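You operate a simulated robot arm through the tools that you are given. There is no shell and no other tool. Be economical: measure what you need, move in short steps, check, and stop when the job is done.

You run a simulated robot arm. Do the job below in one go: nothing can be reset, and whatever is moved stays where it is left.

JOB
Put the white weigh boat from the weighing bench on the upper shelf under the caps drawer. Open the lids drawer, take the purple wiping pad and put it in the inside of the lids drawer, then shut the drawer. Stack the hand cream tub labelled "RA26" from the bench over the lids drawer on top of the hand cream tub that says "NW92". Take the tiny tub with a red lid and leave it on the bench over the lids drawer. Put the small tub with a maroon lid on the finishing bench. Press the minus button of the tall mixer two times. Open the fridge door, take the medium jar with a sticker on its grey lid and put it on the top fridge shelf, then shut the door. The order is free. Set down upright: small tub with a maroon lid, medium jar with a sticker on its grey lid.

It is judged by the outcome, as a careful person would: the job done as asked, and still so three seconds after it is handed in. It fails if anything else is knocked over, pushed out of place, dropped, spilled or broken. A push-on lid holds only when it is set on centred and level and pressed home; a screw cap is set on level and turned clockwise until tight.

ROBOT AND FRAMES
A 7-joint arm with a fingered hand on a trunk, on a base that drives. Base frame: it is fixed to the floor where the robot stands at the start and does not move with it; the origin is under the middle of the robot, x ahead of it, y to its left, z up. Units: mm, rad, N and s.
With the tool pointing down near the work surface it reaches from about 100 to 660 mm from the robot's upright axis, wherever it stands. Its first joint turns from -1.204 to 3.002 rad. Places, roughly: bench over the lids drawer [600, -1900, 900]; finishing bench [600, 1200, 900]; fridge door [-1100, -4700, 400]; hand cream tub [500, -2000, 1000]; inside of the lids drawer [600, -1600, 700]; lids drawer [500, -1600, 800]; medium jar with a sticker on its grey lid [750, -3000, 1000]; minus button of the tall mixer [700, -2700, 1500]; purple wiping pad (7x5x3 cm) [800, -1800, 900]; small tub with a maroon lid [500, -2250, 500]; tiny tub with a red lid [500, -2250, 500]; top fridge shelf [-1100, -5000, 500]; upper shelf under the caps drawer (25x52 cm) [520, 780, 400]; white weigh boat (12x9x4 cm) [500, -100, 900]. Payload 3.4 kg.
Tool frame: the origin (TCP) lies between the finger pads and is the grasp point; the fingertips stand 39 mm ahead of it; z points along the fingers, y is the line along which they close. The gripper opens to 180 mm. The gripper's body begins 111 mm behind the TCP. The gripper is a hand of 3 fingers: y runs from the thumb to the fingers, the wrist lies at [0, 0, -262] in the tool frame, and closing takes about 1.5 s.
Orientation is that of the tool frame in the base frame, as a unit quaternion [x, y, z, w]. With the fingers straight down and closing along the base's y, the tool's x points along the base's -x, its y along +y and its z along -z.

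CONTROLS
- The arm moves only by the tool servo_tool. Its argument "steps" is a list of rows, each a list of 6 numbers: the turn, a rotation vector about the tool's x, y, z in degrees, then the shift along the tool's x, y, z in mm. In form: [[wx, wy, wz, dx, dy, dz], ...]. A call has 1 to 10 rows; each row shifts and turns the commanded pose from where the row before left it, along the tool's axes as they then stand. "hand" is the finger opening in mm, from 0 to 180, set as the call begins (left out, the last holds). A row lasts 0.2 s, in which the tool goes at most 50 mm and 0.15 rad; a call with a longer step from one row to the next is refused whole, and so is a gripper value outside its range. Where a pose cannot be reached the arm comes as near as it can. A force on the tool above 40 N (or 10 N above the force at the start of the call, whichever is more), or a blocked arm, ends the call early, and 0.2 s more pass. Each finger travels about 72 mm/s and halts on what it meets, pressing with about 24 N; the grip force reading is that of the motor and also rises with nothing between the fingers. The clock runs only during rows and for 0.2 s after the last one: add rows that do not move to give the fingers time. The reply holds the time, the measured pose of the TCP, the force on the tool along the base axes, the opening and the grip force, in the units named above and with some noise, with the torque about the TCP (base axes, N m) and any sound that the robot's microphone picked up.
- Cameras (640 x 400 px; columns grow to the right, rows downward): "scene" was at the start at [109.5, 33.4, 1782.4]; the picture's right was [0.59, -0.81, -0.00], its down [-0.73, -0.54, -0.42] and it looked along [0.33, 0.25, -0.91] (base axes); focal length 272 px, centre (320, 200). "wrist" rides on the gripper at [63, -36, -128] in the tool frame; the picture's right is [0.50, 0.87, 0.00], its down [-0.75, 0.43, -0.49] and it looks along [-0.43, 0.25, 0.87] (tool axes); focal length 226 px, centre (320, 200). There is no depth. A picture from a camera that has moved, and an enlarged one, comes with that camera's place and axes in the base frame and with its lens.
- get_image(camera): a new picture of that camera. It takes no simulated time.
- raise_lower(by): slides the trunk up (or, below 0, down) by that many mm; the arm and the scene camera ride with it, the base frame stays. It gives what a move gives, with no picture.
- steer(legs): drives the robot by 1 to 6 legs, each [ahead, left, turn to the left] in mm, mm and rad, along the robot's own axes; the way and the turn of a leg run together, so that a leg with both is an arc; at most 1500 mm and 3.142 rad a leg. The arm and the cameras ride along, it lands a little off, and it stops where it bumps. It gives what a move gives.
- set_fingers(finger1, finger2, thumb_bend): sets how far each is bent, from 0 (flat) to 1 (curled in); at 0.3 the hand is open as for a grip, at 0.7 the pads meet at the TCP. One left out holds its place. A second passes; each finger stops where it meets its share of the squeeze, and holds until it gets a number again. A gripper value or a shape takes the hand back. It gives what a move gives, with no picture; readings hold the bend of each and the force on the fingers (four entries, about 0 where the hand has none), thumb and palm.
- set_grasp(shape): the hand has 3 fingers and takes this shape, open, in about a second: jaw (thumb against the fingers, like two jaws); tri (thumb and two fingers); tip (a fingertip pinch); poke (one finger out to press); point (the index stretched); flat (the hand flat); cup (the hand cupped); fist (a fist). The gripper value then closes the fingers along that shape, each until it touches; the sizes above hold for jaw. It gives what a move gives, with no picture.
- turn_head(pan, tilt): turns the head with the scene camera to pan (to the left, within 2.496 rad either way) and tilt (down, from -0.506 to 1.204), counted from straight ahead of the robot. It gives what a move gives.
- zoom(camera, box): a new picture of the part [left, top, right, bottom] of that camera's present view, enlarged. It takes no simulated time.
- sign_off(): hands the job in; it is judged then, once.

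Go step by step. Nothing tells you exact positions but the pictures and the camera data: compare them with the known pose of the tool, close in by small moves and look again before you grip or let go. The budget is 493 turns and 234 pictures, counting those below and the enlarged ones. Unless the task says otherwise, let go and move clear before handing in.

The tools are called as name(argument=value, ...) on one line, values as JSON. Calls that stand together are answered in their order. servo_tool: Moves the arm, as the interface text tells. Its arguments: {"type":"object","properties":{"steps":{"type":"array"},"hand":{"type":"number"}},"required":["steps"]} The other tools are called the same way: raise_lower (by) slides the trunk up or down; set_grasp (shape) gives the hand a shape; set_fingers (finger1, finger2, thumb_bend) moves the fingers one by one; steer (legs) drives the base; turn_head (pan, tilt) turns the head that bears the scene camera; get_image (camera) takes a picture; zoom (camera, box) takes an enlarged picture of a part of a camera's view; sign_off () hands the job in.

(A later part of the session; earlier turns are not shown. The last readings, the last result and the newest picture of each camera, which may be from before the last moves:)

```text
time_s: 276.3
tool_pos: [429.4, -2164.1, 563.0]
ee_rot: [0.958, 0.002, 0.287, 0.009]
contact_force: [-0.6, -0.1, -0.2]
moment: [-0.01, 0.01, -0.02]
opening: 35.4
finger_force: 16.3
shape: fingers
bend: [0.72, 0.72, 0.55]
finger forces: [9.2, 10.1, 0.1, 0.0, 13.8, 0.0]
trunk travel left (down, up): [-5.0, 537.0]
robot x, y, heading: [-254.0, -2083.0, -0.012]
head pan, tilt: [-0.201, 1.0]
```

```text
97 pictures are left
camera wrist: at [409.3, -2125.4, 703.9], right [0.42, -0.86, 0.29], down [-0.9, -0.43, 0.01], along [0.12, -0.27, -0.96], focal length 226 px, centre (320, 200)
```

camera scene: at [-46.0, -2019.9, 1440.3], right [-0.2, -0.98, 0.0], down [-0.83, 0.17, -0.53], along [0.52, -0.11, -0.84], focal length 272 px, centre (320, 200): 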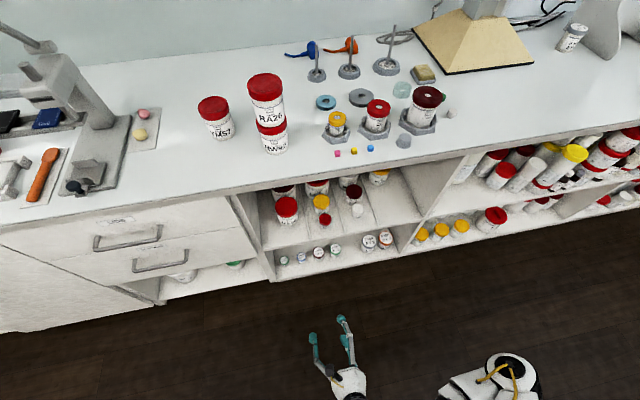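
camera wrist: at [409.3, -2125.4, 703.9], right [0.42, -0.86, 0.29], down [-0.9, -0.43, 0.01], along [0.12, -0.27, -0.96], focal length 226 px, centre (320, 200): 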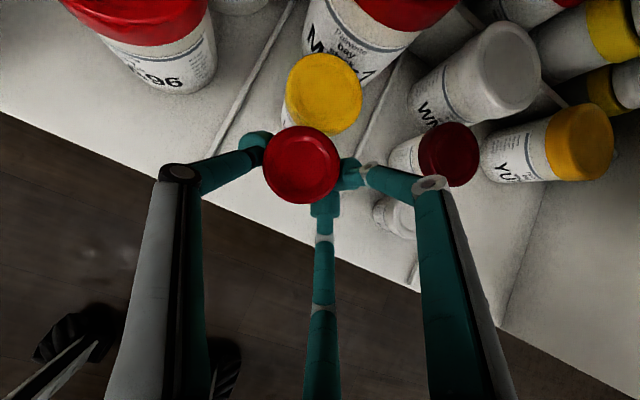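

steer(legs=[[-330, 0, 0.01]])

raise_lower(by=270)

get_image(camera="wrist")

```text
time_s: 278.4
tool_pos: [108.5, -2155.8, 563.5]
ee_rot: [0.958, 0.006, 0.288, 0.007]
contact_force: [1.0, 0.1, -0.2]
moment: [0.01, 0.01, 0.01]
opening: 35.1
finger_force: 16.3
shape: fingers
bend: [0.72, 0.72, 0.55]
finger forces: [9.2, 10.2, 0.0, 0.0, 13.8, 0.1]
trunk travel left (down, up): [-5.0, 537.0]
robot x, y, heading: [-576.8, -2079.9, -0.001]
head pan, tilt: [-0.201, 1.0]
```

```text
time_s: 281.2
tool_pos: [105.5, -2154.0, 838.0]
ee_rot: [0.957, 0.005, 0.289, 0.01]
contact_force: [0.2, 0.4, -1.0]
moment: [-0.02, 0.04, -0.01]
opening: 35.1
finger_force: 16.9
shape: fingers
bend: [0.72, 0.72, 0.56]
finger forces: [9.4, 10.3, 0.0, 0.1, 13.8, 0.0]
trunk travel left (down, up): [-275.0, 267.0]
robot x, y, heading: [-575.6, -2082.1, -0.009]
head pan, tilt: [-0.201, 1.0]
```

```text
96 pictures are left
camera wrist: at [86.1, -2116.0, 976.9], right [0.42, -0.86, 0.3], down [-0.9, -0.44, 0.0], along [0.13, -0.27, -0.96], focal length 226 px, centre (320, 200)
```

wrist: 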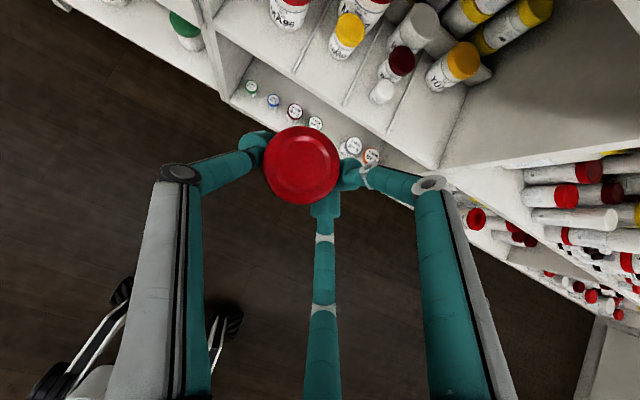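

servo_tool(steps=[[0, 0, 0, 12, 0, -46], [0, 0, 0, 12, 0, -46], [0, 0, 0, 12, 0, -46], [0, 0, 0, 12, 0, -46], [0, 0, 0, 12, 0, -46], [0, 0, 0, 0, 0, 0]])

steer(legs=[[0, 375, 0], [390, 0, 0]])

servo_tool(steps=[[0, 0, 0, 0, 0, 0], [0, 0, 0, 0, 0, 0], [0, 0, 0, 0, 0, 0], [0, 0, 0, 0, 0, 0], [0, 0, 0, 0, 0, 0]])

get_image(camera="wrist")

get_image(camera="scene")

```text
time_s: 282.6
tool_pos: [32.0, -2147.7, 1062.6]
ee_rot: [0.958, 0.005, 0.287, 0.011]
contact_force: [1.0, 0.7, -0.7]
moment: [-0.01, 0.0, -0.02]
opening: 34.7
finger_force: 16.7
shape: fingers
bend: [0.73, 0.73, 0.56]
finger forces: [9.6, 10.6, 0.0, 0.1, 13.3, 0.1]
trunk travel left (down, up): [-275.0, 267.0]
robot x, y, heading: [-577.4, -2079.5, -0.01]
head pan, tilt: [-0.201, 1.0]
```

```text
time_s: 287.1
tool_pos: [430.6, -1767.2, 1064.5]
ee_rot: [0.957, 0.009, 0.289, 0.007]
contact_force: [0.0, 0.0, -0.6]
moment: [-0.01, -0.01, -0.04]
opening: 34.6
finger_force: 16.6
shape: fingers
bend: [0.73, 0.73, 0.56]
finger forces: [9.6, 10.6, 0.1, 0.1, 13.3, 0.1]
trunk travel left (down, up): [-275.0, 267.0]
robot x, y, heading: [-178.4, -1699.5, 0.004]
head pan, tilt: [-0.201, 1.0]
```

```text
time_s: 288.3
tool_pos: [426.3, -1759.2, 1066.4]
ee_rot: [0.957, 0.01, 0.291, 0.011]
contact_force: [0.1, 0.4, -0.4]
moment: [-0.05, 0.02, -0.07]
opening: 34.5
finger_force: 16.8
shape: fingers
bend: [0.73, 0.73, 0.56]
finger forces: [9.7, 10.7, 0.1, 0.0, 13.4, 0.1]
trunk travel left (down, up): [-275.0, 267.0]
robot x, y, heading: [-174.6, -1700.2, 0.003]
head pan, tilt: [-0.201, 1.0]
```

```text
95 pictures are left
camera wrist: at [407.1, -1719.8, 1206.1], right [0.43, -0.85, 0.3], down [-0.89, -0.45, 0.0], along [0.13, -0.27, -0.95], focal length 226 px, centre (320, 200)
```

wrist: 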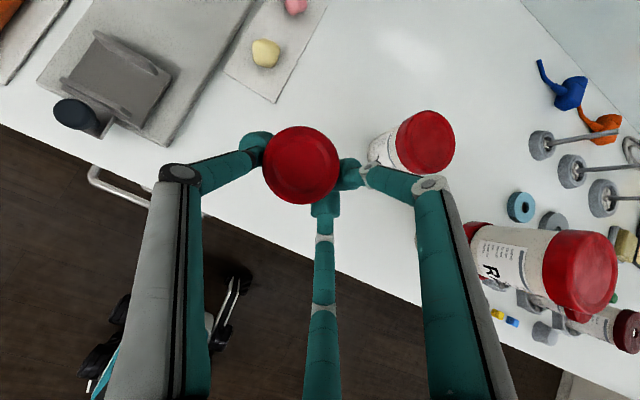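

```text
94 pictures are left
camera scene: at [-48.6, -1714.1, 1791.4], right [-0.2, -0.98, 0.0], down [-0.83, 0.17, -0.54], along [0.53, -0.1, -0.84], focal length 272 px, centre (320, 200)
```

scene: 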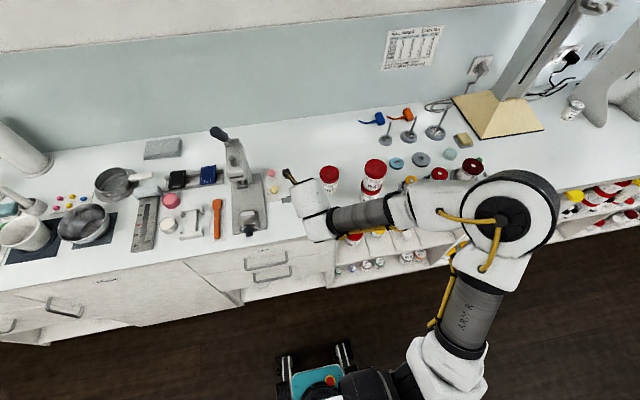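

servo_tool(steps=[[0, 0, 0, -22, 0, 33.4], [0, 0, 0, -22, 0, 33.4], [0, 0, 0, -13.7, 0, 21], [0, 0, 0, 0, 0, 0], [0, 0, 0, 0, 0, 0]])

servo_tool(steps=[[0, 0, 0, -2.2, 0, 3.4], [0, 0, 0, 0, 0, 0]])

servo_tool(steps=[[0, 0, 0, -1.6, 0, 2.5], [0, 0, 0, 0, 0, 0]])

```text
time_s: 289.5
tool_pos: [427.3, -1765.4, 960.2]
ee_rot: [0.956, 0.01, 0.291, 0.01]
contact_force: [-1.1, -0.5, -0.8]
moment: [0.0, -0.03, 0.03]
opening: 34.6
finger_force: 16.4
shape: fingers
bend: [0.73, 0.73, 0.56]
finger forces: [9.6, 10.7, 0.0, 0.0, 13.3, 0.0]
trunk travel left (down, up): [-275.0, 267.0]
robot x, y, heading: [-181.8, -1699.9, 0.006]
head pan, tilt: [-0.201, 1.0]
```

```text
time_s: 290.1
tool_pos: [428.4, -1764.1, 956.1]
ee_rot: [0.957, 0.009, 0.29, 0.01]
contact_force: [-0.6, 0.0, -0.6]
moment: [0.0, 0.02, 0.01]
opening: 34.9
finger_force: 16.2
shape: fingers
bend: [0.73, 0.73, 0.56]
finger forces: [9.6, 10.7, 0.0, 0.1, 13.3, 0.0]
trunk travel left (down, up): [-275.0, 267.0]
robot x, y, heading: [-179.4, -1699.7, 0.005]
head pan, tilt: [-0.201, 1.0]
```

```text
time_s: 290.7
tool_pos: [428.0, -1764.7, 954.5]
ee_rot: [0.957, 0.01, 0.291, 0.01]
contact_force: [1.2, 0.3, -1.0]
moment: [0.0, 0.0, -0.04]
opening: 34.8
finger_force: 17.0
shape: fingers
bend: [0.73, 0.73, 0.56]
finger forces: [9.6, 10.7, 0.1, 0.1, 13.4, 0.1]
trunk travel left (down, up): [-275.0, 267.0]
robot x, y, heading: [-179.1, -1699.3, 0.002]
head pan, tilt: [-0.201, 1.0]
```

servo_tool(steps=[[0, 0, 0, -1.6, 0, 2.5], [0, 0, 0, 0, 0, 0]])

servo_tool(steps=[[0, 0, 0, -1.6, 0, 2.5], [0, 0, 0, 0, 0, 0]])

get_image(camera="wrist")

```text
time_s: 291.3
tool_pos: [428.7, -1763.1, 951.3]
ee_rot: [0.957, 0.008, 0.291, 0.01]
contact_force: [0.1, 0.1, -1.3]
moment: [0.0, 0.0, 0.03]
opening: 35.0
finger_force: 16.2
shape: fingers
bend: [0.73, 0.73, 0.56]
finger forces: [9.6, 10.7, 0.1, 0.1, 13.3, 0.0]
trunk travel left (down, up): [-275.0, 267.0]
robot x, y, heading: [-174.5, -1698.9, -0.003]
head pan, tilt: [-0.201, 1.0]
```

```text
time_s: 291.9
tool_pos: [429.0, -1764.3, 948.4]
ee_rot: [0.957, 0.01, 0.291, 0.01]
contact_force: [1.8, -0.1, 2.8]
moment: [0.09, -0.08, -0.02]
opening: 34.8
finger_force: 16.7
shape: fingers
bend: [0.73, 0.73, 0.56]
finger forces: [10.2, 10.9, 0.0, 0.0, 13.4, 0.1]
trunk travel left (down, up): [-275.0, 267.0]
robot x, y, heading: [-179.8, -1701.0, 0.003]
head pan, tilt: [-0.201, 1.0]
```

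```text
93 pictures are left
camera wrist: at [408.3, -1725.3, 1088.4], right [0.43, -0.85, 0.3], down [-0.89, -0.45, 0.0], along [0.13, -0.27, -0.95], focal length 226 px, centre (320, 200)
```

wrist: 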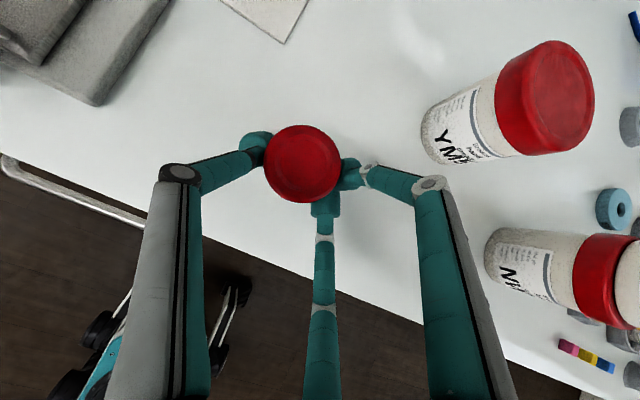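

Touching the bench. Release and lift clear.

set_fingers(finger1=0.62, finger2=0.62, thumb_bend=0.42)

servo_tool(steps=[[0, 0, 0, 13, 0, -21], [0, 0, 0, 22, 0, -36], [0, 0, 0, 22, 0, -36], [0, 0, 0, 22, 0, -36], [0, 0, 0, 0, 0, 0]])

get_image(camera="wrist")

```text
time_s: 292.9
tool_pos: [428.2, -1764.7, 948.8]
ee_rot: [0.957, 0.01, 0.291, 0.01]
contact_force: [1.1, -0.4, 0.2]
moment: [0.01, 0.01, 0.01]
opening: 68.0
finger_force: 0.6
shape: fingers
bend: [0.62, 0.63, 0.42]
finger forces: [0.0, 0.8, 0.0, 0.0, 0.0, 0.0]
trunk travel left (down, up): [-275.0, 267.0]
robot x, y, heading: [-177.6, -1701.0, 0.003]
head pan, tilt: [-0.201, 1.0]
```

```text
time_s: 294.1
tool_pos: [415.4, -1770.8, 1072.6]
ee_rot: [0.957, 0.009, 0.288, 0.011]
contact_force: [0.0, -0.5, 0.8]
moment: [0.03, -0.01, -0.02]
opening: 68.3
finger_force: 0.1
shape: fingers
bend: [0.62, 0.62, 0.42]
finger forces: [0.0, 0.0, 0.0, 0.0, 0.0, 0.0]
out of reach, approached as far as the arm can: row 4
trunk travel left (down, up): [-275.0, 267.0]
robot x, y, heading: [-178.8, -1699.4, 0.007]
head pan, tilt: [-0.201, 1.0]
```

```text
92 pictures are left
camera wrist: at [395.4, -1730.9, 1212.6], right [0.43, -0.85, 0.3], down [-0.89, -0.45, 0.01], along [0.13, -0.27, -0.95], focal length 226 px, centre (320, 200)
```

wrist: 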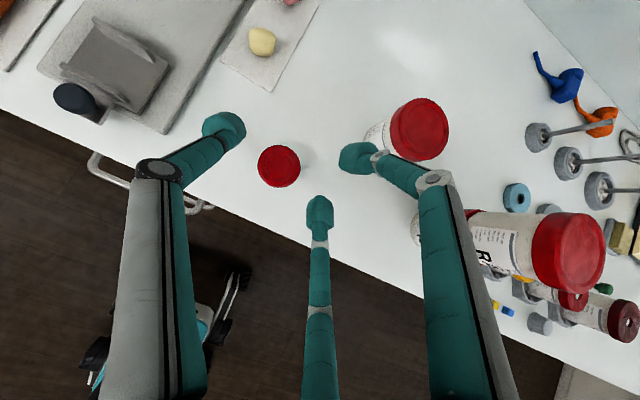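

Tiny red tub is on the bench over the lids drawer. Next the maroon tub: back out, go right and lower.

steer(legs=[[-400, 0, -0.005], [0, -540, 0]])

raise_lower(by=-270)

servo_tool(steps=[[0, 0, 0, 0, 0, 0], [0, 0, 0, 0, 0, 0], [0, 0, 0, 0, 0, 0]])

```text
time_s: 299.3
tool_pos: [18.0, -2336.1, 1073.6]
ee_rot: [0.957, 0.004, 0.29, 0.01]
contact_force: [-0.6, -0.9, -1.0]
moment: [0.0, 0.02, 0.01]
opening: 68.6
finger_force: 0.0
shape: fingers
bend: [0.62, 0.62, 0.42]
finger forces: [0.1, 0.0, 0.1, 0.1, 0.0, 0.1]
trunk travel left (down, up): [-275.0, 267.0]
robot x, y, heading: [-572.0, -2253.0, -0.007]
head pan, tilt: [-0.201, 1.0]
```

```text
time_s: 302.1
tool_pos: [42.6, -2331.5, 715.2]
ee_rot: [0.981, 0.005, 0.195, 0.011]
contact_force: [-0.2, 0.2, 0.5]
moment: [0.01, -0.03, 0.0]
opening: 68.2
finger_force: 0.1
shape: fingers
bend: [0.62, 0.62, 0.42]
finger forces: [0.1, 0.0, 0.0, 0.0, 0.1, 0.0]
trunk travel left (down, up): [-5.0, 537.0]
robot x, y, heading: [-570.3, -2253.6, -0.011]
head pan, tilt: [-0.201, 1.0]
```

```text
time_s: 302.9
tool_pos: [43.0, -2332.1, 715.0]
ee_rot: [0.981, 0.005, 0.193, 0.01]
contact_force: [-0.2, 0.2, -0.2]
moment: [-0.03, -0.02, 0.01]
opening: 68.0
finger_force: 0.1
shape: fingers
bend: [0.62, 0.62, 0.42]
finger forces: [0.0, 0.1, 0.0, 0.1, 0.0, 0.0]
trunk travel left (down, up): [-5.0, 537.0]
robot x, y, heading: [-566.3, -2249.6, -0.011]
head pan, tilt: [-0.201, 1.0]
```

servo_tool(steps=[[0, 0, 0, -14, 0, 35], [0, 0, 0, -14, 0, 35], [0, 0, 0, -14, 0, 35], [0, 7, 0, 0, 0, 0], [0, 7, 0, 0, 0, 0], [0, 6, 0, 0, 0, 0], [0, 0, 0, 0, 0, 0]])

set_fingers(finger1=0.6, finger2=0.6, thumb_bend=0.4)

get_image(camera="scene")

zoom(camera="scene", box=[200, 150, 380, 260])

```text
time_s: 304.5
tool_pos: [43.0, -2334.4, 599.7]
ee_rot: [0.975, 0.006, 0.224, 0.01]
contact_force: [-1.0, 0.1, -0.4]
moment: [0.03, 0.0, -0.01]
opening: 68.6
finger_force: 0.0
shape: fingers
bend: [0.62, 0.62, 0.42]
finger forces: [0.0, 0.0, 0.0, 0.0, 0.1, 0.1]
out of reach, approached as far as the arm can: row 4, 5, 6
trunk travel left (down, up): [-5.0, 537.0]
robot x, y, heading: [-568.8, -2250.8, -0.006]
head pan, tilt: [-0.201, 1.0]
```

```text
time_s: 305.5
tool_pos: [43.5, -2334.4, 600.2]
ee_rot: [0.975, 0.006, 0.223, 0.01]
contact_force: [-0.4, 0.3, -0.3]
moment: [0.02, 0.0, 0.02]
opening: 75.5
finger_force: 0.0
shape: fingers
bend: [0.6, 0.6, 0.4]
finger forces: [0.1, 0.1, 0.0, 0.0, 0.1, 0.1]
trunk travel left (down, up): [-5.0, 537.0]
robot x, y, heading: [-568.1, -2250.7, -0.003]
head pan, tilt: [-0.201, 1.0]
```

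```text
91 pictures are left
camera scene: at [-33.9, -2275.5, 1440.0], right [-0.21, -0.98, 0.0], down [-0.83, 0.18, -0.53], along [0.52, -0.11, -0.85], focal length 272 px, centre (320, 200)
```

scene: 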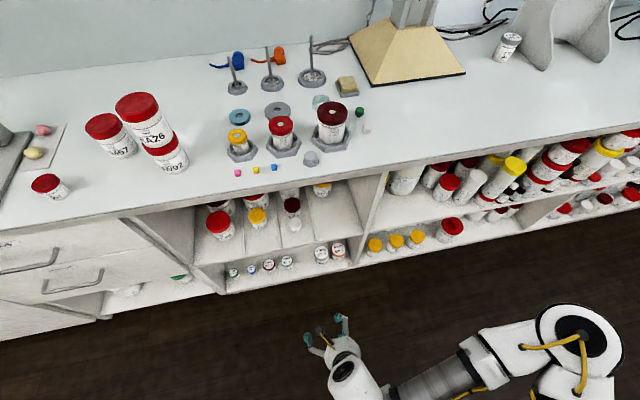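

```text
3.56 times, centred on (290, 205) of scene
camera zoom: at [-33.9, -2275.5, 1440.0], right [-0.21, -0.98, 0.0], down [-0.83, 0.18, -0.53], along [0.52, -0.11, -0.85], focal length 967 px, centre (427, 182)
```

zoom: 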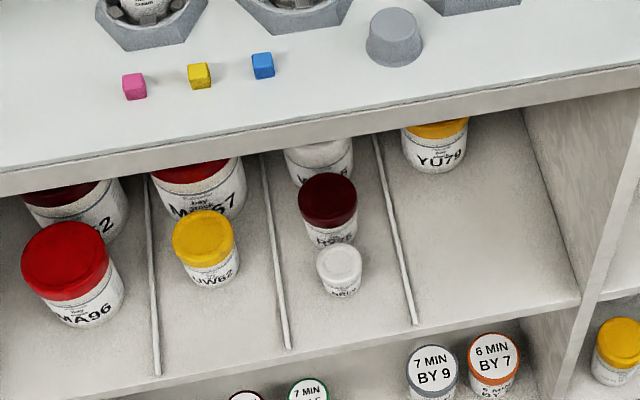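

servo_tool(steps=[[0, 0, 0, -17, 0, 35], [0, 0, 0, -17, 0, 35], [0, 0, 0, -17, 0, 35], [0, 7, 0, 0, 0, 0], [0, 7, 0, 0, 0, 0], [0, 4, 0, 0, 0, 0], [0, 0, 0, 0, 0, 0]])

```text
time_s: 307.1
tool_pos: [43.4, -2336.1, 482.1]
ee_rot: [0.928, 0.008, 0.374, 0.009]
contact_force: [-0.3, 0.1, -0.8]
moment: [0.03, -0.03, -0.04]
opening: 75.8
finger_force: 0.0
shape: fingers
bend: [0.6, 0.6, 0.4]
finger forces: [0.0, 0.0, 0.0, 0.0, 0.1, 0.0]
trunk travel left (down, up): [-5.0, 537.0]
robot x, y, heading: [-569.3, -2255.0, -0.003]
head pan, tilt: [-0.201, 1.0]
```

servo_tool(steps=[[0, 0, 0, 27, 0, -28], [0, 0, 0, 27, 0, -28], [0, 0, 0, 0, 0, 0]])

steer(legs=[[0, 25, 0], [340, 0, 0]])

servo_tool(steps=[[0, 0, 0, 0, 0, 0], [0, 0, 0, 0, 0, 0], [0, 0, 0, 0, 0, 0], [0, 0, 0, 0, 0, 0]])

get_image(camera="wrist")

```text
time_s: 307.9
tool_pos: [44.5, -2333.9, 562.0]
ee_rot: [0.928, 0.007, 0.373, 0.009]
contact_force: [0.0, 0.0, -0.1]
moment: [-0.07, 0.02, 0.0]
opening: 75.7
finger_force: 0.0
shape: fingers
bend: [0.6, 0.6, 0.4]
finger forces: [0.0, 0.0, 0.0, 0.0, 0.0, 0.0]
trunk travel left (down, up): [-5.0, 537.0]
robot x, y, heading: [-571.7, -2255.7, -0.004]
head pan, tilt: [-0.201, 1.0]
```

```text
time_s: 310.5
tool_pos: [373.9, -2301.4, 561.1]
ee_rot: [0.928, 0.01, 0.373, 0.011]
contact_force: [0.2, 1.4, 0.2]
moment: [-0.1, 0.03, -0.05]
opening: 75.4
finger_force: 0.2
shape: fingers
bend: [0.6, 0.6, 0.4]
finger forces: [0.0, 0.0, 0.1, 0.0, 0.1, 0.0]
trunk travel left (down, up): [-5.0, 537.0]
robot x, y, heading: [-241.1, -2224.1, -0.006]
head pan, tilt: [-0.201, 1.0]
```

```text
time_s: 311.5
tool_pos: [371.0, -2300.9, 564.0]
ee_rot: [0.926, 0.01, 0.376, 0.012]
contact_force: [0.1, 0.2, 0.3]
moment: [0.03, -0.03, 0.03]
opening: 75.8
finger_force: 0.1
shape: fingers
bend: [0.6, 0.6, 0.4]
finger forces: [0.0, 0.0, 0.0, 0.0, 0.0, 0.0]
trunk travel left (down, up): [-5.0, 537.0]
robot x, y, heading: [-247.4, -2228.2, -0.006]
head pan, tilt: [-0.201, 1.0]
```

```text
89 pictures are left
camera wrist: at [325.3, -2262.0, 698.6], right [0.37, -0.85, 0.37], down [-0.88, -0.45, -0.16], along [0.3, -0.27, -0.91], focal length 226 px, centre (320, 200)
```

wrist: 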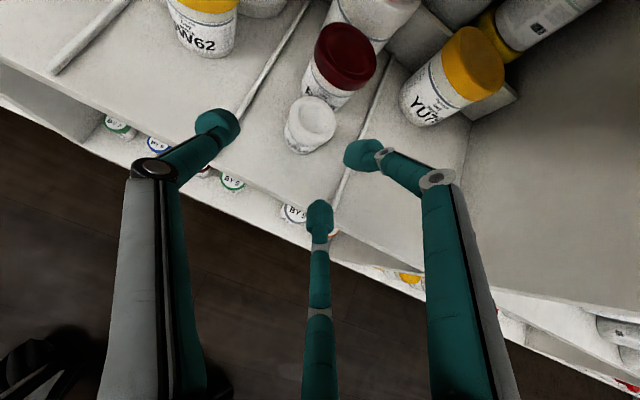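

steer(legs=[[80, 0, 0]])

servo_tool(steps=[[0, 0, 0, 24, 3, 23], [0, 0, 0, 24, 3, 23], [0, 0, 0, 0, 0, 0], [0, 0, 0, 0, 0, 0], [0, 0, 0, 0, 0, 0]])

get_image(camera="wrist")

get_image(camera="scene")

```text
time_s: 312.5
tool_pos: [450.7, -2300.7, 565.1]
ee_rot: [0.927, 0.011, 0.375, 0.01]
contact_force: [-0.5, -0.7, -0.2]
moment: [0.0, 0.01, -0.01]
opening: 75.6
finger_force: 0.1
shape: fingers
bend: [0.6, 0.6, 0.4]
finger forces: [0.0, 0.1, 0.1, 0.0, 0.0, 0.0]
trunk travel left (down, up): [-5.0, 537.0]
robot x, y, heading: [-161.0, -2228.6, -0.005]
head pan, tilt: [-0.201, 1.0]
```

```text
time_s: 313.7
tool_pos: [515.6, -2300.8, 565.6]
ee_rot: [0.926, 0.012, 0.376, 0.012]
contact_force: [0.4, -0.6, 0.1]
moment: [-0.06, -0.01, 0.02]
opening: 75.9
finger_force: 0.3
shape: fingers
bend: [0.6, 0.6, 0.4]
finger forces: [0.0, 0.3, 0.0, 0.0, 0.0, 0.1]
trunk travel left (down, up): [-5.0, 537.0]
robot x, y, heading: [-161.3, -2226.7, 0.002]
head pan, tilt: [-0.201, 1.0]
```

```text
88 pictures are left
camera wrist: at [469.9, -2261.1, 698.9], right [0.37, -0.85, 0.38], down [-0.88, -0.45, -0.16], along [0.31, -0.27, -0.91], focal length 226 px, centre (320, 200)
```

wrist: 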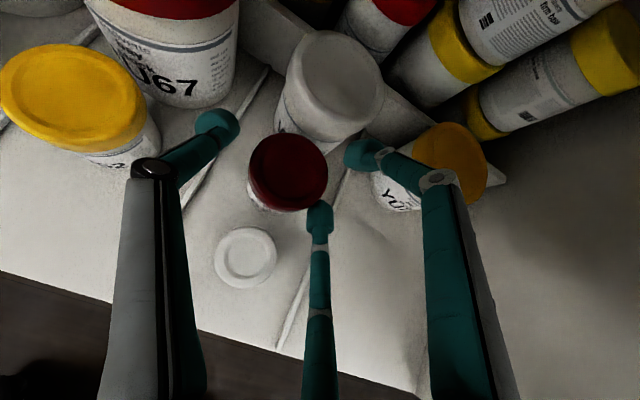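

```text
87 pictures are left
camera scene: at [379.0, -2245.9, 1437.9], right [-0.2, -0.98, 0.0], down [-0.83, 0.17, -0.53], along [0.52, -0.11, -0.85], focal length 272 px, centre (320, 200)
```

scene: 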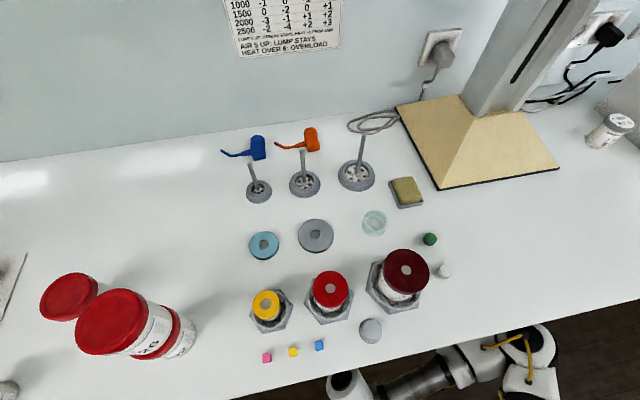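

servo_tool(steps=[[0, 0, 0, 0, 9, 0], [0, 0, 0, 0, 0, 0], [0, 0, 0, -17, 0, 18], [0, 0, 0, 0, 0, 0], [0, 0, 0, 0, 0, 0]])

get_image(camera="wrist")

```text
time_s: 314.9
tool_pos: [515.8, -2311.8, 542.4]
ee_rot: [0.926, 0.012, 0.378, 0.013]
contact_force: [-0.1, -0.1, 0.1]
moment: [0.02, 0.05, -0.02]
opening: 75.7
finger_force: 0.0
shape: fingers
bend: [0.6, 0.6, 0.4]
finger forces: [0.1, 0.0, 0.0, 0.0, 0.0, 0.0]
trunk travel left (down, up): [-5.0, 537.0]
robot x, y, heading: [-161.8, -2226.9, -0.0]
head pan, tilt: [-0.201, 1.0]
```

```text
86 pictures are left
camera wrist: at [469.8, -2272.5, 676.1], right [0.37, -0.85, 0.38], down [-0.88, -0.45, -0.16], along [0.31, -0.27, -0.91], focal length 226 px, centre (320, 200)
```

wrist: 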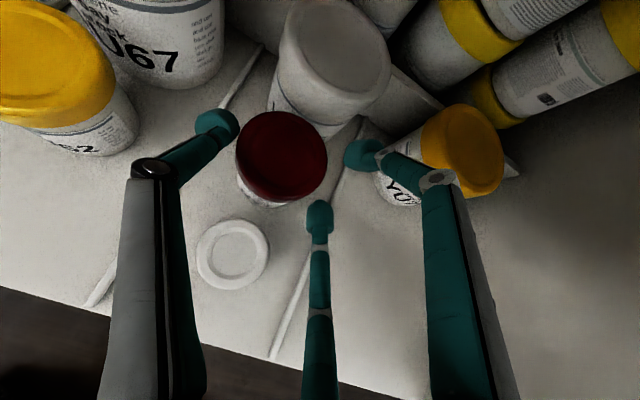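

servo_tool(steps=[[0, 0, 0, -10, 0, 10.5], [0, 0, 0, -9, 0, 9.5], [0, 0, 0, 0, 0, 0], [0, 0, 0, 0, 0, 0]])

get_image(camera="wrist")

```text
time_s: 315.9
tool_pos: [515.7, -2313.4, 513.8]
ee_rot: [0.926, 0.013, 0.378, 0.012]
contact_force: [-0.4, 0.5, 0.8]
moment: [0.0, -0.01, -0.01]
opening: 75.9
finger_force: 0.0
shape: fingers
bend: [0.6, 0.6, 0.4]
finger forces: [0.1, 0.0, 0.0, 0.1, 0.0, 0.1]
trunk travel left (down, up): [-5.0, 537.0]
robot x, y, heading: [-161.1, -2225.5, -0.002]
head pan, tilt: [-0.201, 1.0]
```

```text
85 pictures are left
camera wrist: at [470.1, -2274.1, 648.9], right [0.37, -0.85, 0.38], down [-0.88, -0.45, -0.16], along [0.31, -0.27, -0.91], focal length 226 px, centre (320, 200)
```

wrist: 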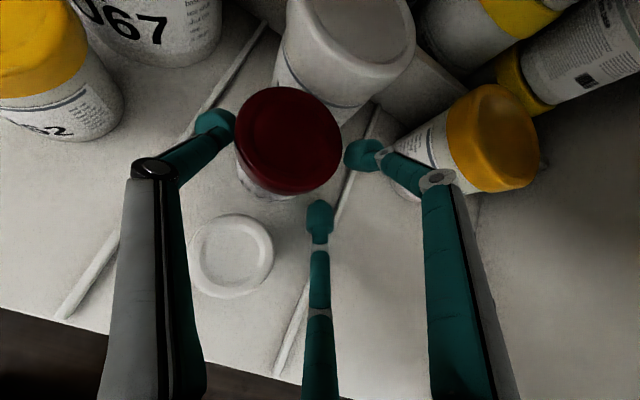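

set_fingers(finger1=0.75, finger2=0.75, thumb_bend=0.75)

get_image(camera="wrist")

```text
time_s: 316.9
tool_pos: [515.2, -2313.2, 514.9]
ee_rot: [0.926, 0.012, 0.378, 0.012]
contact_force: [0.8, -0.3, 0.5]
moment: [0.01, 0.06, 0.04]
opening: 51.2
finger_force: 15.5
shape: fingers
bend: [0.72, 0.72, 0.48]
finger forces: [8.2, 8.7, 0.0, 0.1, 14.6, 0.0]
trunk travel left (down, up): [-5.0, 537.0]
robot x, y, heading: [-160.9, -2229.5, -0.003]
head pan, tilt: [-0.201, 1.0]
```

```text
84 pictures are left
camera wrist: at [470.1, -2273.9, 649.0], right [0.37, -0.85, 0.38], down [-0.88, -0.45, -0.16], along [0.31, -0.27, -0.91], focal length 226 px, centre (320, 200)
```

wrist: 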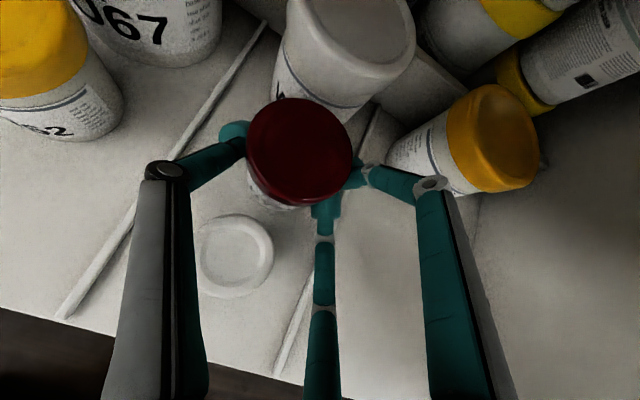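

servo_tool(steps=[[0, 0, 0, 7, 0, -7.2], [0, 0, 0, 14, 0, -14.4], [0, 0, 0, 14, 0, -14.4], [0, 0, 0, 14, 0, -14.4], [0, 0, 0, 0, 0, 0]])

get_image(camera="wrist")

```text
time_s: 318.1
tool_pos: [517.0, -2311.7, 585.8]
ee_rot: [0.926, 0.012, 0.378, 0.012]
contact_force: [0.3, 0.0, -0.2]
moment: [-0.03, 0.02, -0.01]
opening: 51.3
finger_force: 15.9
shape: fingers
bend: [0.72, 0.72, 0.48]
finger forces: [8.3, 8.7, 0.0, 0.0, 14.5, 0.0]
trunk travel left (down, up): [-5.0, 537.0]
robot x, y, heading: [-158.0, -2225.3, -0.005]
head pan, tilt: [-0.201, 1.0]
```

```text
83 pictures are left
camera wrist: at [471.5, -2272.3, 720.5], right [0.37, -0.85, 0.38], down [-0.88, -0.45, -0.16], along [0.31, -0.27, -0.91], focal length 226 px, centre (320, 200)
```

wrist: 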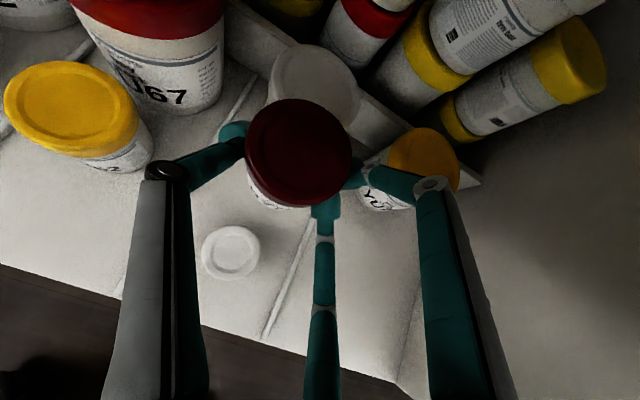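

Maroon tub held. Back out, raise, and travel to the finishing bench.

steer(legs=[[-440, 0, 0]])

raise_lower(by=270)

servo_tool(steps=[[0, 0, 0, 21, 0, -42], [0, 0, 0, 21, 0, -42], [0, 0, 0, 21, 0, -42], [0, 0, 0, 21, 0, -42], [0, 0, 0, 21, 0, -42], [0, 0, 0, 0, 0, 0]])

get_image(camera="wrist")

```text
time_s: 320.8
tool_pos: [70.0, -2310.5, 586.4]
ee_rot: [0.926, 0.012, 0.378, 0.012]
contact_force: [0.2, -0.2, -1.3]
moment: [-0.04, 0.01, -0.03]
opening: 51.2
finger_force: 16.1
shape: fingers
bend: [0.72, 0.72, 0.48]
finger forces: [8.3, 8.7, 0.0, 0.0, 14.5, 0.0]
trunk travel left (down, up): [-5.0, 537.0]
robot x, y, heading: [-604.1, -2225.8, -0.008]
head pan, tilt: [-0.201, 1.0]
```

```text
time_s: 323.6
tool_pos: [67.9, -2308.0, 859.0]
ee_rot: [0.925, 0.011, 0.381, 0.014]
contact_force: [-0.1, -0.4, -0.9]
moment: [-0.04, 0.02, -0.01]
opening: 51.0
finger_force: 15.9
shape: fingers
bend: [0.72, 0.72, 0.49]
finger forces: [8.3, 8.7, 0.0, 0.0, 14.3, 0.1]
trunk travel left (down, up): [-275.0, 267.0]
robot x, y, heading: [-607.7, -2227.5, -0.003]
head pan, tilt: [-0.201, 1.0]
```

```text
time_s: 325.0
tool_pos: [-0.2, -2297.1, 1083.1]
ee_rot: [0.925, 0.013, 0.379, 0.013]
contact_force: [-0.4, -1.1, -1.4]
moment: [-0.03, 0.04, 0.02]
opening: 50.9
finger_force: 16.1
shape: fingers
bend: [0.72, 0.72, 0.49]
finger forces: [8.5, 8.7, 0.0, 0.1, 14.4, 0.1]
trunk travel left (down, up): [-275.0, 267.0]
robot x, y, heading: [-606.7, -2227.6, -0.003]
head pan, tilt: [-0.201, 1.0]
```

```text
82 pictures are left
camera wrist: at [-47.0, -2258.3, 1215.9], right [0.37, -0.85, 0.38], down [-0.88, -0.45, -0.16], along [0.31, -0.27, -0.91], focal length 226 px, centre (320, 200)
```

wrist: 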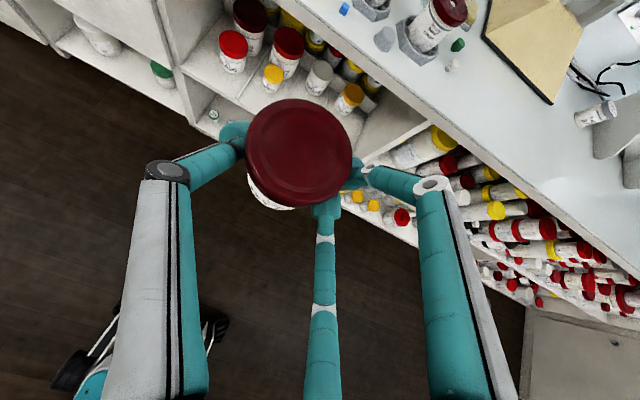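

steer(legs=[[0, 1150, 0], [0, 1150, 0], [0, 1080, 0]])

turn_head(pan=0.0, tilt=0.8)

get_image(camera="scene")

```text
time_s: 341.4
tool_pos: [62.9, 1034.2, 1082.8]
ee_rot: [0.925, -0.017, 0.38, 0.026]
contact_force: [0.4, 0.2, -0.5]
moment: [-0.03, 0.02, -0.03]
opening: 51.0
finger_force: 16.0
shape: fingers
bend: [0.72, 0.72, 0.49]
finger forces: [8.6, 9.0, 0.0, 0.1, 14.5, 0.0]
trunk travel left (down, up): [-275.0, 267.0]
robot x, y, heading: [-535.1, 1142.6, -0.071]
head pan, tilt: [-0.201, 1.0]
```

```text
time_s: 342.1
tool_pos: [60.3, 1036.3, 1084.8]
ee_rot: [0.924, -0.017, 0.381, 0.027]
contact_force: [-0.2, 0.4, -1.3]
moment: [-0.03, 0.02, -0.02]
opening: 51.3
finger_force: 15.7
shape: fingers
bend: [0.72, 0.72, 0.49]
finger forces: [8.5, 9.0, 0.1, 0.0, 14.3, 0.1]
trunk travel left (down, up): [-275.0, 267.0]
robot x, y, heading: [-537.1, 1143.4, -0.065]
head pan, tilt: [0.0, 0.799]
```

```text
81 pictures are left
camera scene: at [-395.3, 1122.8, 1806.3], right [-0.07, -1.0, -0.01], down [-0.72, 0.05, -0.69], along [0.69, -0.04, -0.72], focal length 272 px, centre (320, 200)
```

scene: 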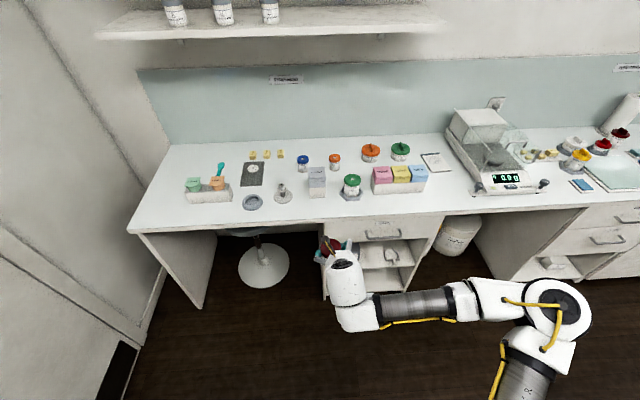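

steer(legs=[[0, 0, 0.066], [300, 0, 0]])

servo_tool(steps=[[0, 0, 0, 0, 0, 0], [0, 0, 0, 0, 0, 0], [0, 0, 0, 0, 0, 0], [0, 0, 0, 0, 0, 0], [0, 0, 0, 0, 0, 0]])

get_image(camera="wrist")

get_image(camera="scene")

```text
time_s: 344.6
tool_pos: [368.2, 1081.6, 1084.6]
ee_rot: [0.924, 0.018, 0.381, 0.013]
contact_force: [0.5, -0.4, -1.4]
moment: [-0.01, 0.06, -0.01]
opening: 51.1
finger_force: 16.0
shape: fingers
bend: [0.72, 0.72, 0.49]
finger forces: [8.5, 9.0, 0.0, 0.0, 14.3, 0.0]
trunk travel left (down, up): [-275.0, 267.0]
robot x, y, heading: [-234.2, 1147.1, 0.002]
head pan, tilt: [0.0, 0.799]
```

```text
time_s: 345.8
tool_pos: [365.3, 1085.4, 1085.9]
ee_rot: [0.924, 0.018, 0.383, 0.015]
contact_force: [0.0, -1.2, -1.6]
moment: [-0.01, 0.01, 0.02]
opening: 51.0
finger_force: 16.0
shape: fingers
bend: [0.72, 0.72, 0.49]
finger forces: [8.6, 9.0, 0.1, 0.0, 14.2, 0.0]
trunk travel left (down, up): [-275.0, 267.0]
robot x, y, heading: [-235.7, 1144.7, 0.004]
head pan, tilt: [0.0, 0.799]
```

```text
80 pictures are left
camera wrist: at [318.1, 1126.6, 1219.4], right [0.37, -0.84, 0.39], down [-0.87, -0.46, -0.17], along [0.32, -0.28, -0.91], focal length 226 px, centre (320, 200)
```

wrist: 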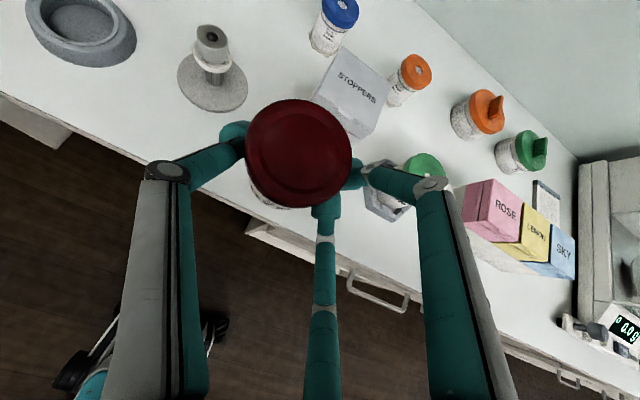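

```text
79 pictures are left
camera scene: at [-93.3, 1139.1, 1806.5], right [0.01, -1.0, 0.0], down [-0.72, 0.0, -0.69], along [0.69, 0.01, -0.72], focal length 272 px, centre (320, 200)
```

scene: 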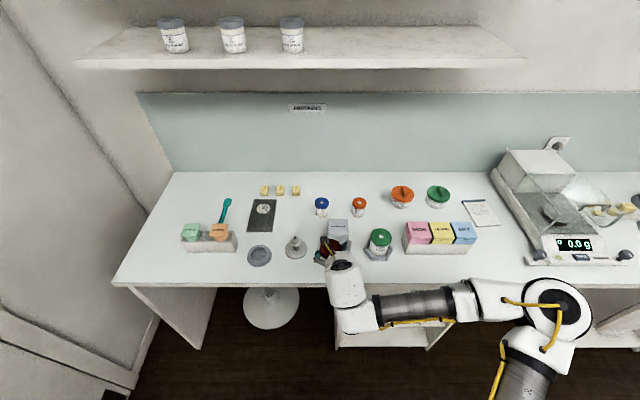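

servo_tool(steps=[[0, 0, 0, 25, 25, 25], [0, 0, 0, -30, 0, 30], [0, 0, 0, -28, 0, 28], [0, 0, 0, -20, 0, 20], [0, 0, 0, 0, 0, 0], [0, 0, 0, 0, 0, 0], [0, 0, 0, 0, 0, 0]])

get_image(camera="wrist")

zoom(camera="scene", box=[260, 190, 420, 290])

```text
time_s: 347.4
tool_pos: [398.5, 1055.7, 977.3]
ee_rot: [0.924, 0.018, 0.381, 0.015]
contact_force: [0.7, -0.6, -1.0]
moment: [-0.06, -0.01, 0.0]
opening: 51.0
finger_force: 15.4
shape: fingers
bend: [0.72, 0.72, 0.49]
finger forces: [8.6, 9.0, 0.1, 0.0, 14.2, 0.0]
trunk travel left (down, up): [-275.0, 267.0]
robot x, y, heading: [-234.5, 1142.9, 0.008]
head pan, tilt: [0.0, 0.799]
```

```text
78 pictures are left
camera wrist: at [352.3, 1096.5, 1110.3], right [0.37, -0.84, 0.39], down [-0.87, -0.46, -0.17], along [0.32, -0.28, -0.91], focal length 226 px, centre (320, 200)
```

wrist: 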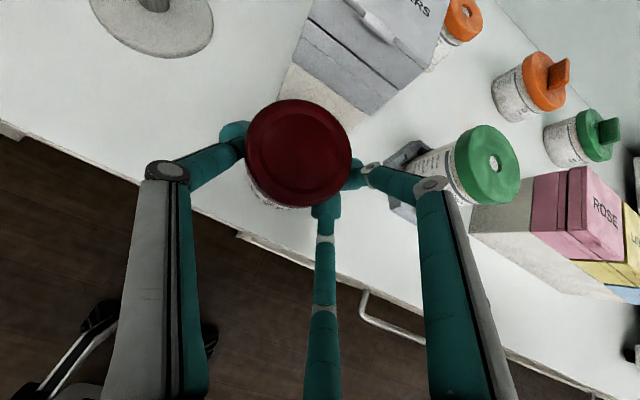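

```text
4.00 times, centred on (340, 240) of scene
camera zoom: at [-93.2, 1139.5, 1806.5], right [0.01, -1.0, 0.0], down [-0.72, 0.0, -0.69], along [0.69, 0.01, -0.72], focal length 1088 px, centre (240, 40)
```

zoom: 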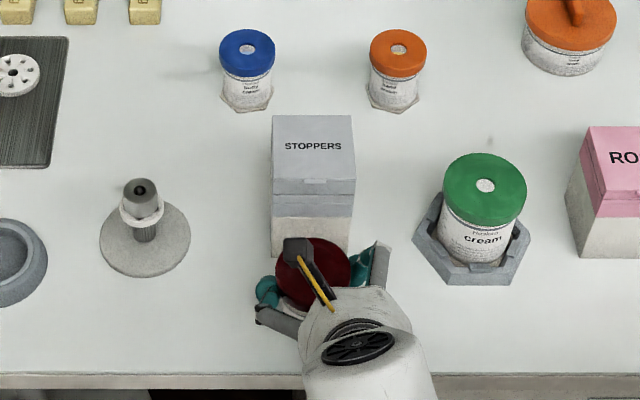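

servo_tool(steps=[[0, 0, 0, -4, 0, 4], [0, 0, 0, -2, 0, 2], [0, 0, 0, 0, 0, 0], [0, 0, 0, 0, 0, 0]])

servo_tool(steps=[[0, 0, 0, -2, 0, 2], [0, 0, 0, 0, 0, 0]])

servo_tool(steps=[[0, 0, 0, -2, 0, 2], [0, 0, 0, 0, 0, 0]])

```text
time_s: 348.4
tool_pos: [400.5, 1057.1, 968.6]
ee_rot: [0.923, 0.017, 0.383, 0.015]
contact_force: [0.3, -0.1, -1.2]
moment: [-0.04, 0.01, 0.03]
opening: 50.9
finger_force: 15.0
shape: fingers
bend: [0.72, 0.72, 0.49]
finger forces: [8.6, 9.0, 0.0, 0.0, 14.3, 0.0]
trunk travel left (down, up): [-275.0, 267.0]
robot x, y, heading: [-235.7, 1143.8, 0.002]
head pan, tilt: [0.0, 0.799]
```

```text
time_s: 349.0
tool_pos: [400.5, 1055.8, 966.3]
ee_rot: [0.923, 0.018, 0.383, 0.016]
contact_force: [0.0, -0.2, -1.1]
moment: [-0.04, 0.03, -0.02]
opening: 51.0
finger_force: 15.8
shape: fingers
bend: [0.72, 0.72, 0.49]
finger forces: [8.6, 8.9, 0.0, 0.0, 14.2, 0.0]
trunk travel left (down, up): [-275.0, 267.0]
robot x, y, heading: [-238.3, 1145.4, 0.006]
head pan, tilt: [0.0, 0.799]
```

```text
time_s: 349.6
tool_pos: [401.6, 1056.5, 962.4]
ee_rot: [0.924, 0.017, 0.383, 0.016]
contact_force: [-0.3, -0.2, -1.2]
moment: [-0.02, 0.02, -0.01]
opening: 51.0
finger_force: 15.8
shape: fingers
bend: [0.72, 0.72, 0.49]
finger forces: [8.7, 9.1, 0.0, 0.0, 14.2, 0.1]
trunk travel left (down, up): [-275.0, 267.0]
robot x, y, heading: [-233.1, 1146.8, 0.001]
head pan, tilt: [0.0, 0.799]
```

servo_tool(steps=[[0, 0, 0, -1.5, 0, 1.5], [0, 0, 0, 0, 0, 0]])

servo_tool(steps=[[0, 0, 0, -1.5, 0, 1.5], [0, 0, 0, 0, 0, 0]])

servo_tool(steps=[[0, 0, 0, -1.5, 0, 1.5], [0, 0, 0, 0, 0, 0]])

```text
time_s: 350.2
tool_pos: [402.0, 1057.0, 961.2]
ee_rot: [0.924, 0.016, 0.383, 0.016]
contact_force: [0.5, 0.0, 1.0]
moment: [0.07, -0.01, -0.03]
opening: 51.3
finger_force: 15.7
shape: fingers
bend: [0.72, 0.72, 0.49]
finger forces: [8.8, 9.2, 0.1, 0.1, 14.3, 0.1]
trunk travel left (down, up): [-275.0, 267.0]
robot x, y, heading: [-234.6, 1145.6, 0.004]
head pan, tilt: [0.0, 0.799]
```

```text
time_s: 350.8
tool_pos: [402.6, 1056.9, 960.8]
ee_rot: [0.923, 0.017, 0.384, 0.016]
contact_force: [2.2, -1.4, 6.8]
moment: [0.29, -0.14, -0.09]
opening: 51.0
finger_force: 16.7
shape: fingers
bend: [0.72, 0.72, 0.49]
finger forces: [9.5, 9.6, 0.1, 0.0, 14.2, 0.0]
trunk travel left (down, up): [-275.0, 267.0]
robot x, y, heading: [-235.2, 1146.3, 0.005]
head pan, tilt: [0.0, 0.799]
```

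```text
time_s: 351.4
tool_pos: [401.2, 1057.3, 958.5]
ee_rot: [0.923, 0.017, 0.384, 0.016]
contact_force: [3.1, -3.3, 13.3]
moment: [0.51, -0.39, -0.19]
opening: 51.1
finger_force: 16.9
shape: fingers
bend: [0.72, 0.73, 0.5]
finger forces: [10.3, 10.2, 0.0, 0.0, 13.6, 0.1]
trunk travel left (down, up): [-275.0, 267.0]
robot x, y, heading: [-237.3, 1146.6, 0.004]
head pan, tilt: [0.0, 0.799]
```

On the bench. I release and lift away.

set_fingers(finger1=0.6, finger2=0.6, thumb_bend=0.38)

servo_tool(steps=[[0, 0, 0, 12, 0, -12], [0, 0, 0, 28, 0, -28], [0, 0, 0, 28, 0, -28], [0, 0, 0, 28, 0, -28], [0, 0, 0, 0, 0, 0]])

get_image(camera="wrist")

```text
time_s: 352.4
tool_pos: [400.9, 1057.5, 956.7]
ee_rot: [0.924, 0.018, 0.383, 0.015]
contact_force: [-0.2, 0.4, -0.6]
moment: [0.0, 0.02, -0.03]
opening: 80.1
finger_force: 0.1
shape: fingers
bend: [0.6, 0.6, 0.38]
finger forces: [0.0, 0.1, 0.0, 0.0, 0.0, 0.1]
trunk travel left (down, up): [-275.0, 267.0]
robot x, y, heading: [-233.2, 1146.0, 0.006]
head pan, tilt: [0.0, 0.799]
```

```text
time_s: 353.6
tool_pos: [403.0, 1062.3, 1093.1]
ee_rot: [0.924, 0.017, 0.382, 0.016]
contact_force: [-0.2, 0.2, -0.3]
moment: [0.0, 0.01, -0.01]
opening: 80.1
finger_force: 0.0
shape: fingers
bend: [0.6, 0.6, 0.38]
finger forces: [0.1, 0.0, 0.0, 0.0, 0.0, 0.0]
trunk travel left (down, up): [-275.0, 267.0]
robot x, y, heading: [-232.3, 1144.6, 0.006]
head pan, tilt: [0.0, 0.799]
```

```text
76 pictures are left
camera wrist: at [355.2, 1104.5, 1225.4], right [0.37, -0.84, 0.39], down [-0.87, -0.46, -0.16], along [0.32, -0.28, -0.91], focal length 226 px, centre (320, 200)
```

wrist: 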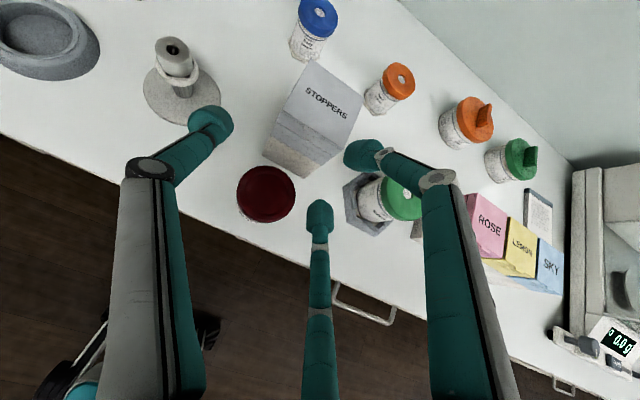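

Maroon tub stands on the finishing bench. Now back out and travel to the tall mixer.

steer(legs=[[-370, 0, 0], [0, -1300, 0], [0, -1300, 0], [0, -1150, 0]])

turn_head(pan=-0.1, tilt=0.4)

get_image(camera="scene")

```text
time_s: 373.8
tool_pos: [57.7, -2689.1, 1093.3]
ee_rot: [0.924, 0.018, 0.382, 0.016]
contact_force: [0.2, -0.3, 0.6]
moment: [-0.02, 0.0, -0.01]
opening: 80.2
finger_force: 0.0
shape: fingers
bend: [0.6, 0.6, 0.38]
finger forces: [0.0, 0.0, 0.1, 0.0, 0.0, 0.0]
trunk travel left (down, up): [-275.0, 267.0]
robot x, y, heading: [-576.7, -2608.0, 0.01]
head pan, tilt: [0.0, 0.799]
```

```text
time_s: 374.6
tool_pos: [55.4, -2687.2, 1096.6]
ee_rot: [0.923, 0.02, 0.384, 0.017]
contact_force: [1.0, 0.0, 0.0]
moment: [0.01, -0.02, -0.02]
opening: 80.1
finger_force: 0.0
shape: fingers
bend: [0.6, 0.6, 0.38]
finger forces: [0.0, 0.1, 0.1, 0.0, 0.0, 0.0]
trunk travel left (down, up): [-275.0, 267.0]
robot x, y, heading: [-576.6, -2611.1, 0.008]
head pan, tilt: [-0.099, 0.4]
```

```text
75 pictures are left
camera scene: at [-425.1, -2625.6, 1841.4], right [-0.09, -1.0, 0.0], down [-0.39, 0.04, -0.92], along [0.92, -0.08, -0.39], focal length 272 px, centre (320, 200)
```

scene: 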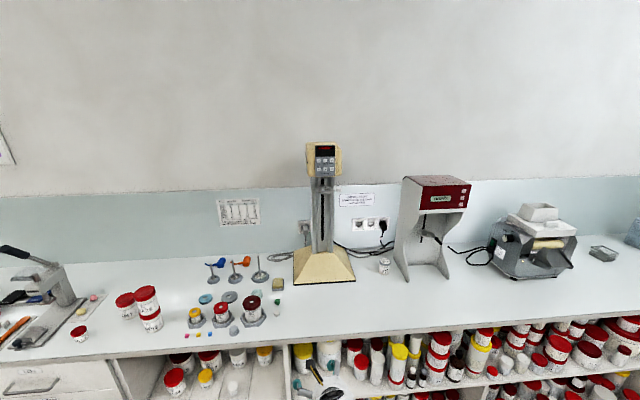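

zoom(camera="scene", box=[300, 135, 350, 185])

zoom(camera="scene", box=[290, 150, 490, 290])

```text
8.00 times, centred on (325, 160) of scene
camera zoom: at [-425.1, -2625.6, 1841.4], right [-0.09, -1.0, 0.0], down [-0.39, 0.04, -0.92], along [0.92, -0.08, -0.39], focal length 2175 px, centre (280, 520)
```

zoom: 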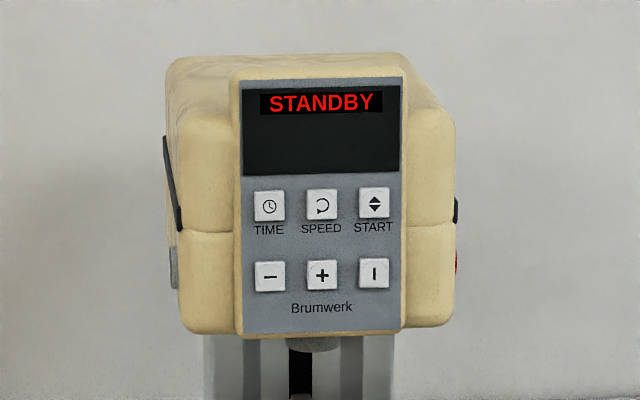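

```text
2.86 times, centred on (390, 220) of scene
camera zoom: at [-425.1, -2625.6, 1841.4], right [-0.09, -1.0, 0.0], down [-0.39, 0.04, -0.92], along [0.92, -0.08, -0.39], focal length 777 px, centre (120, 143)
```

zoom: 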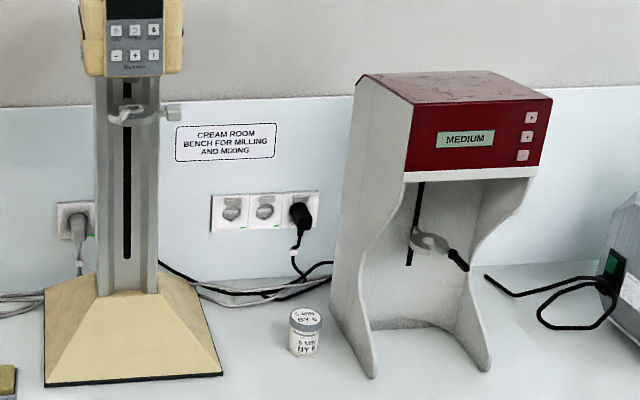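

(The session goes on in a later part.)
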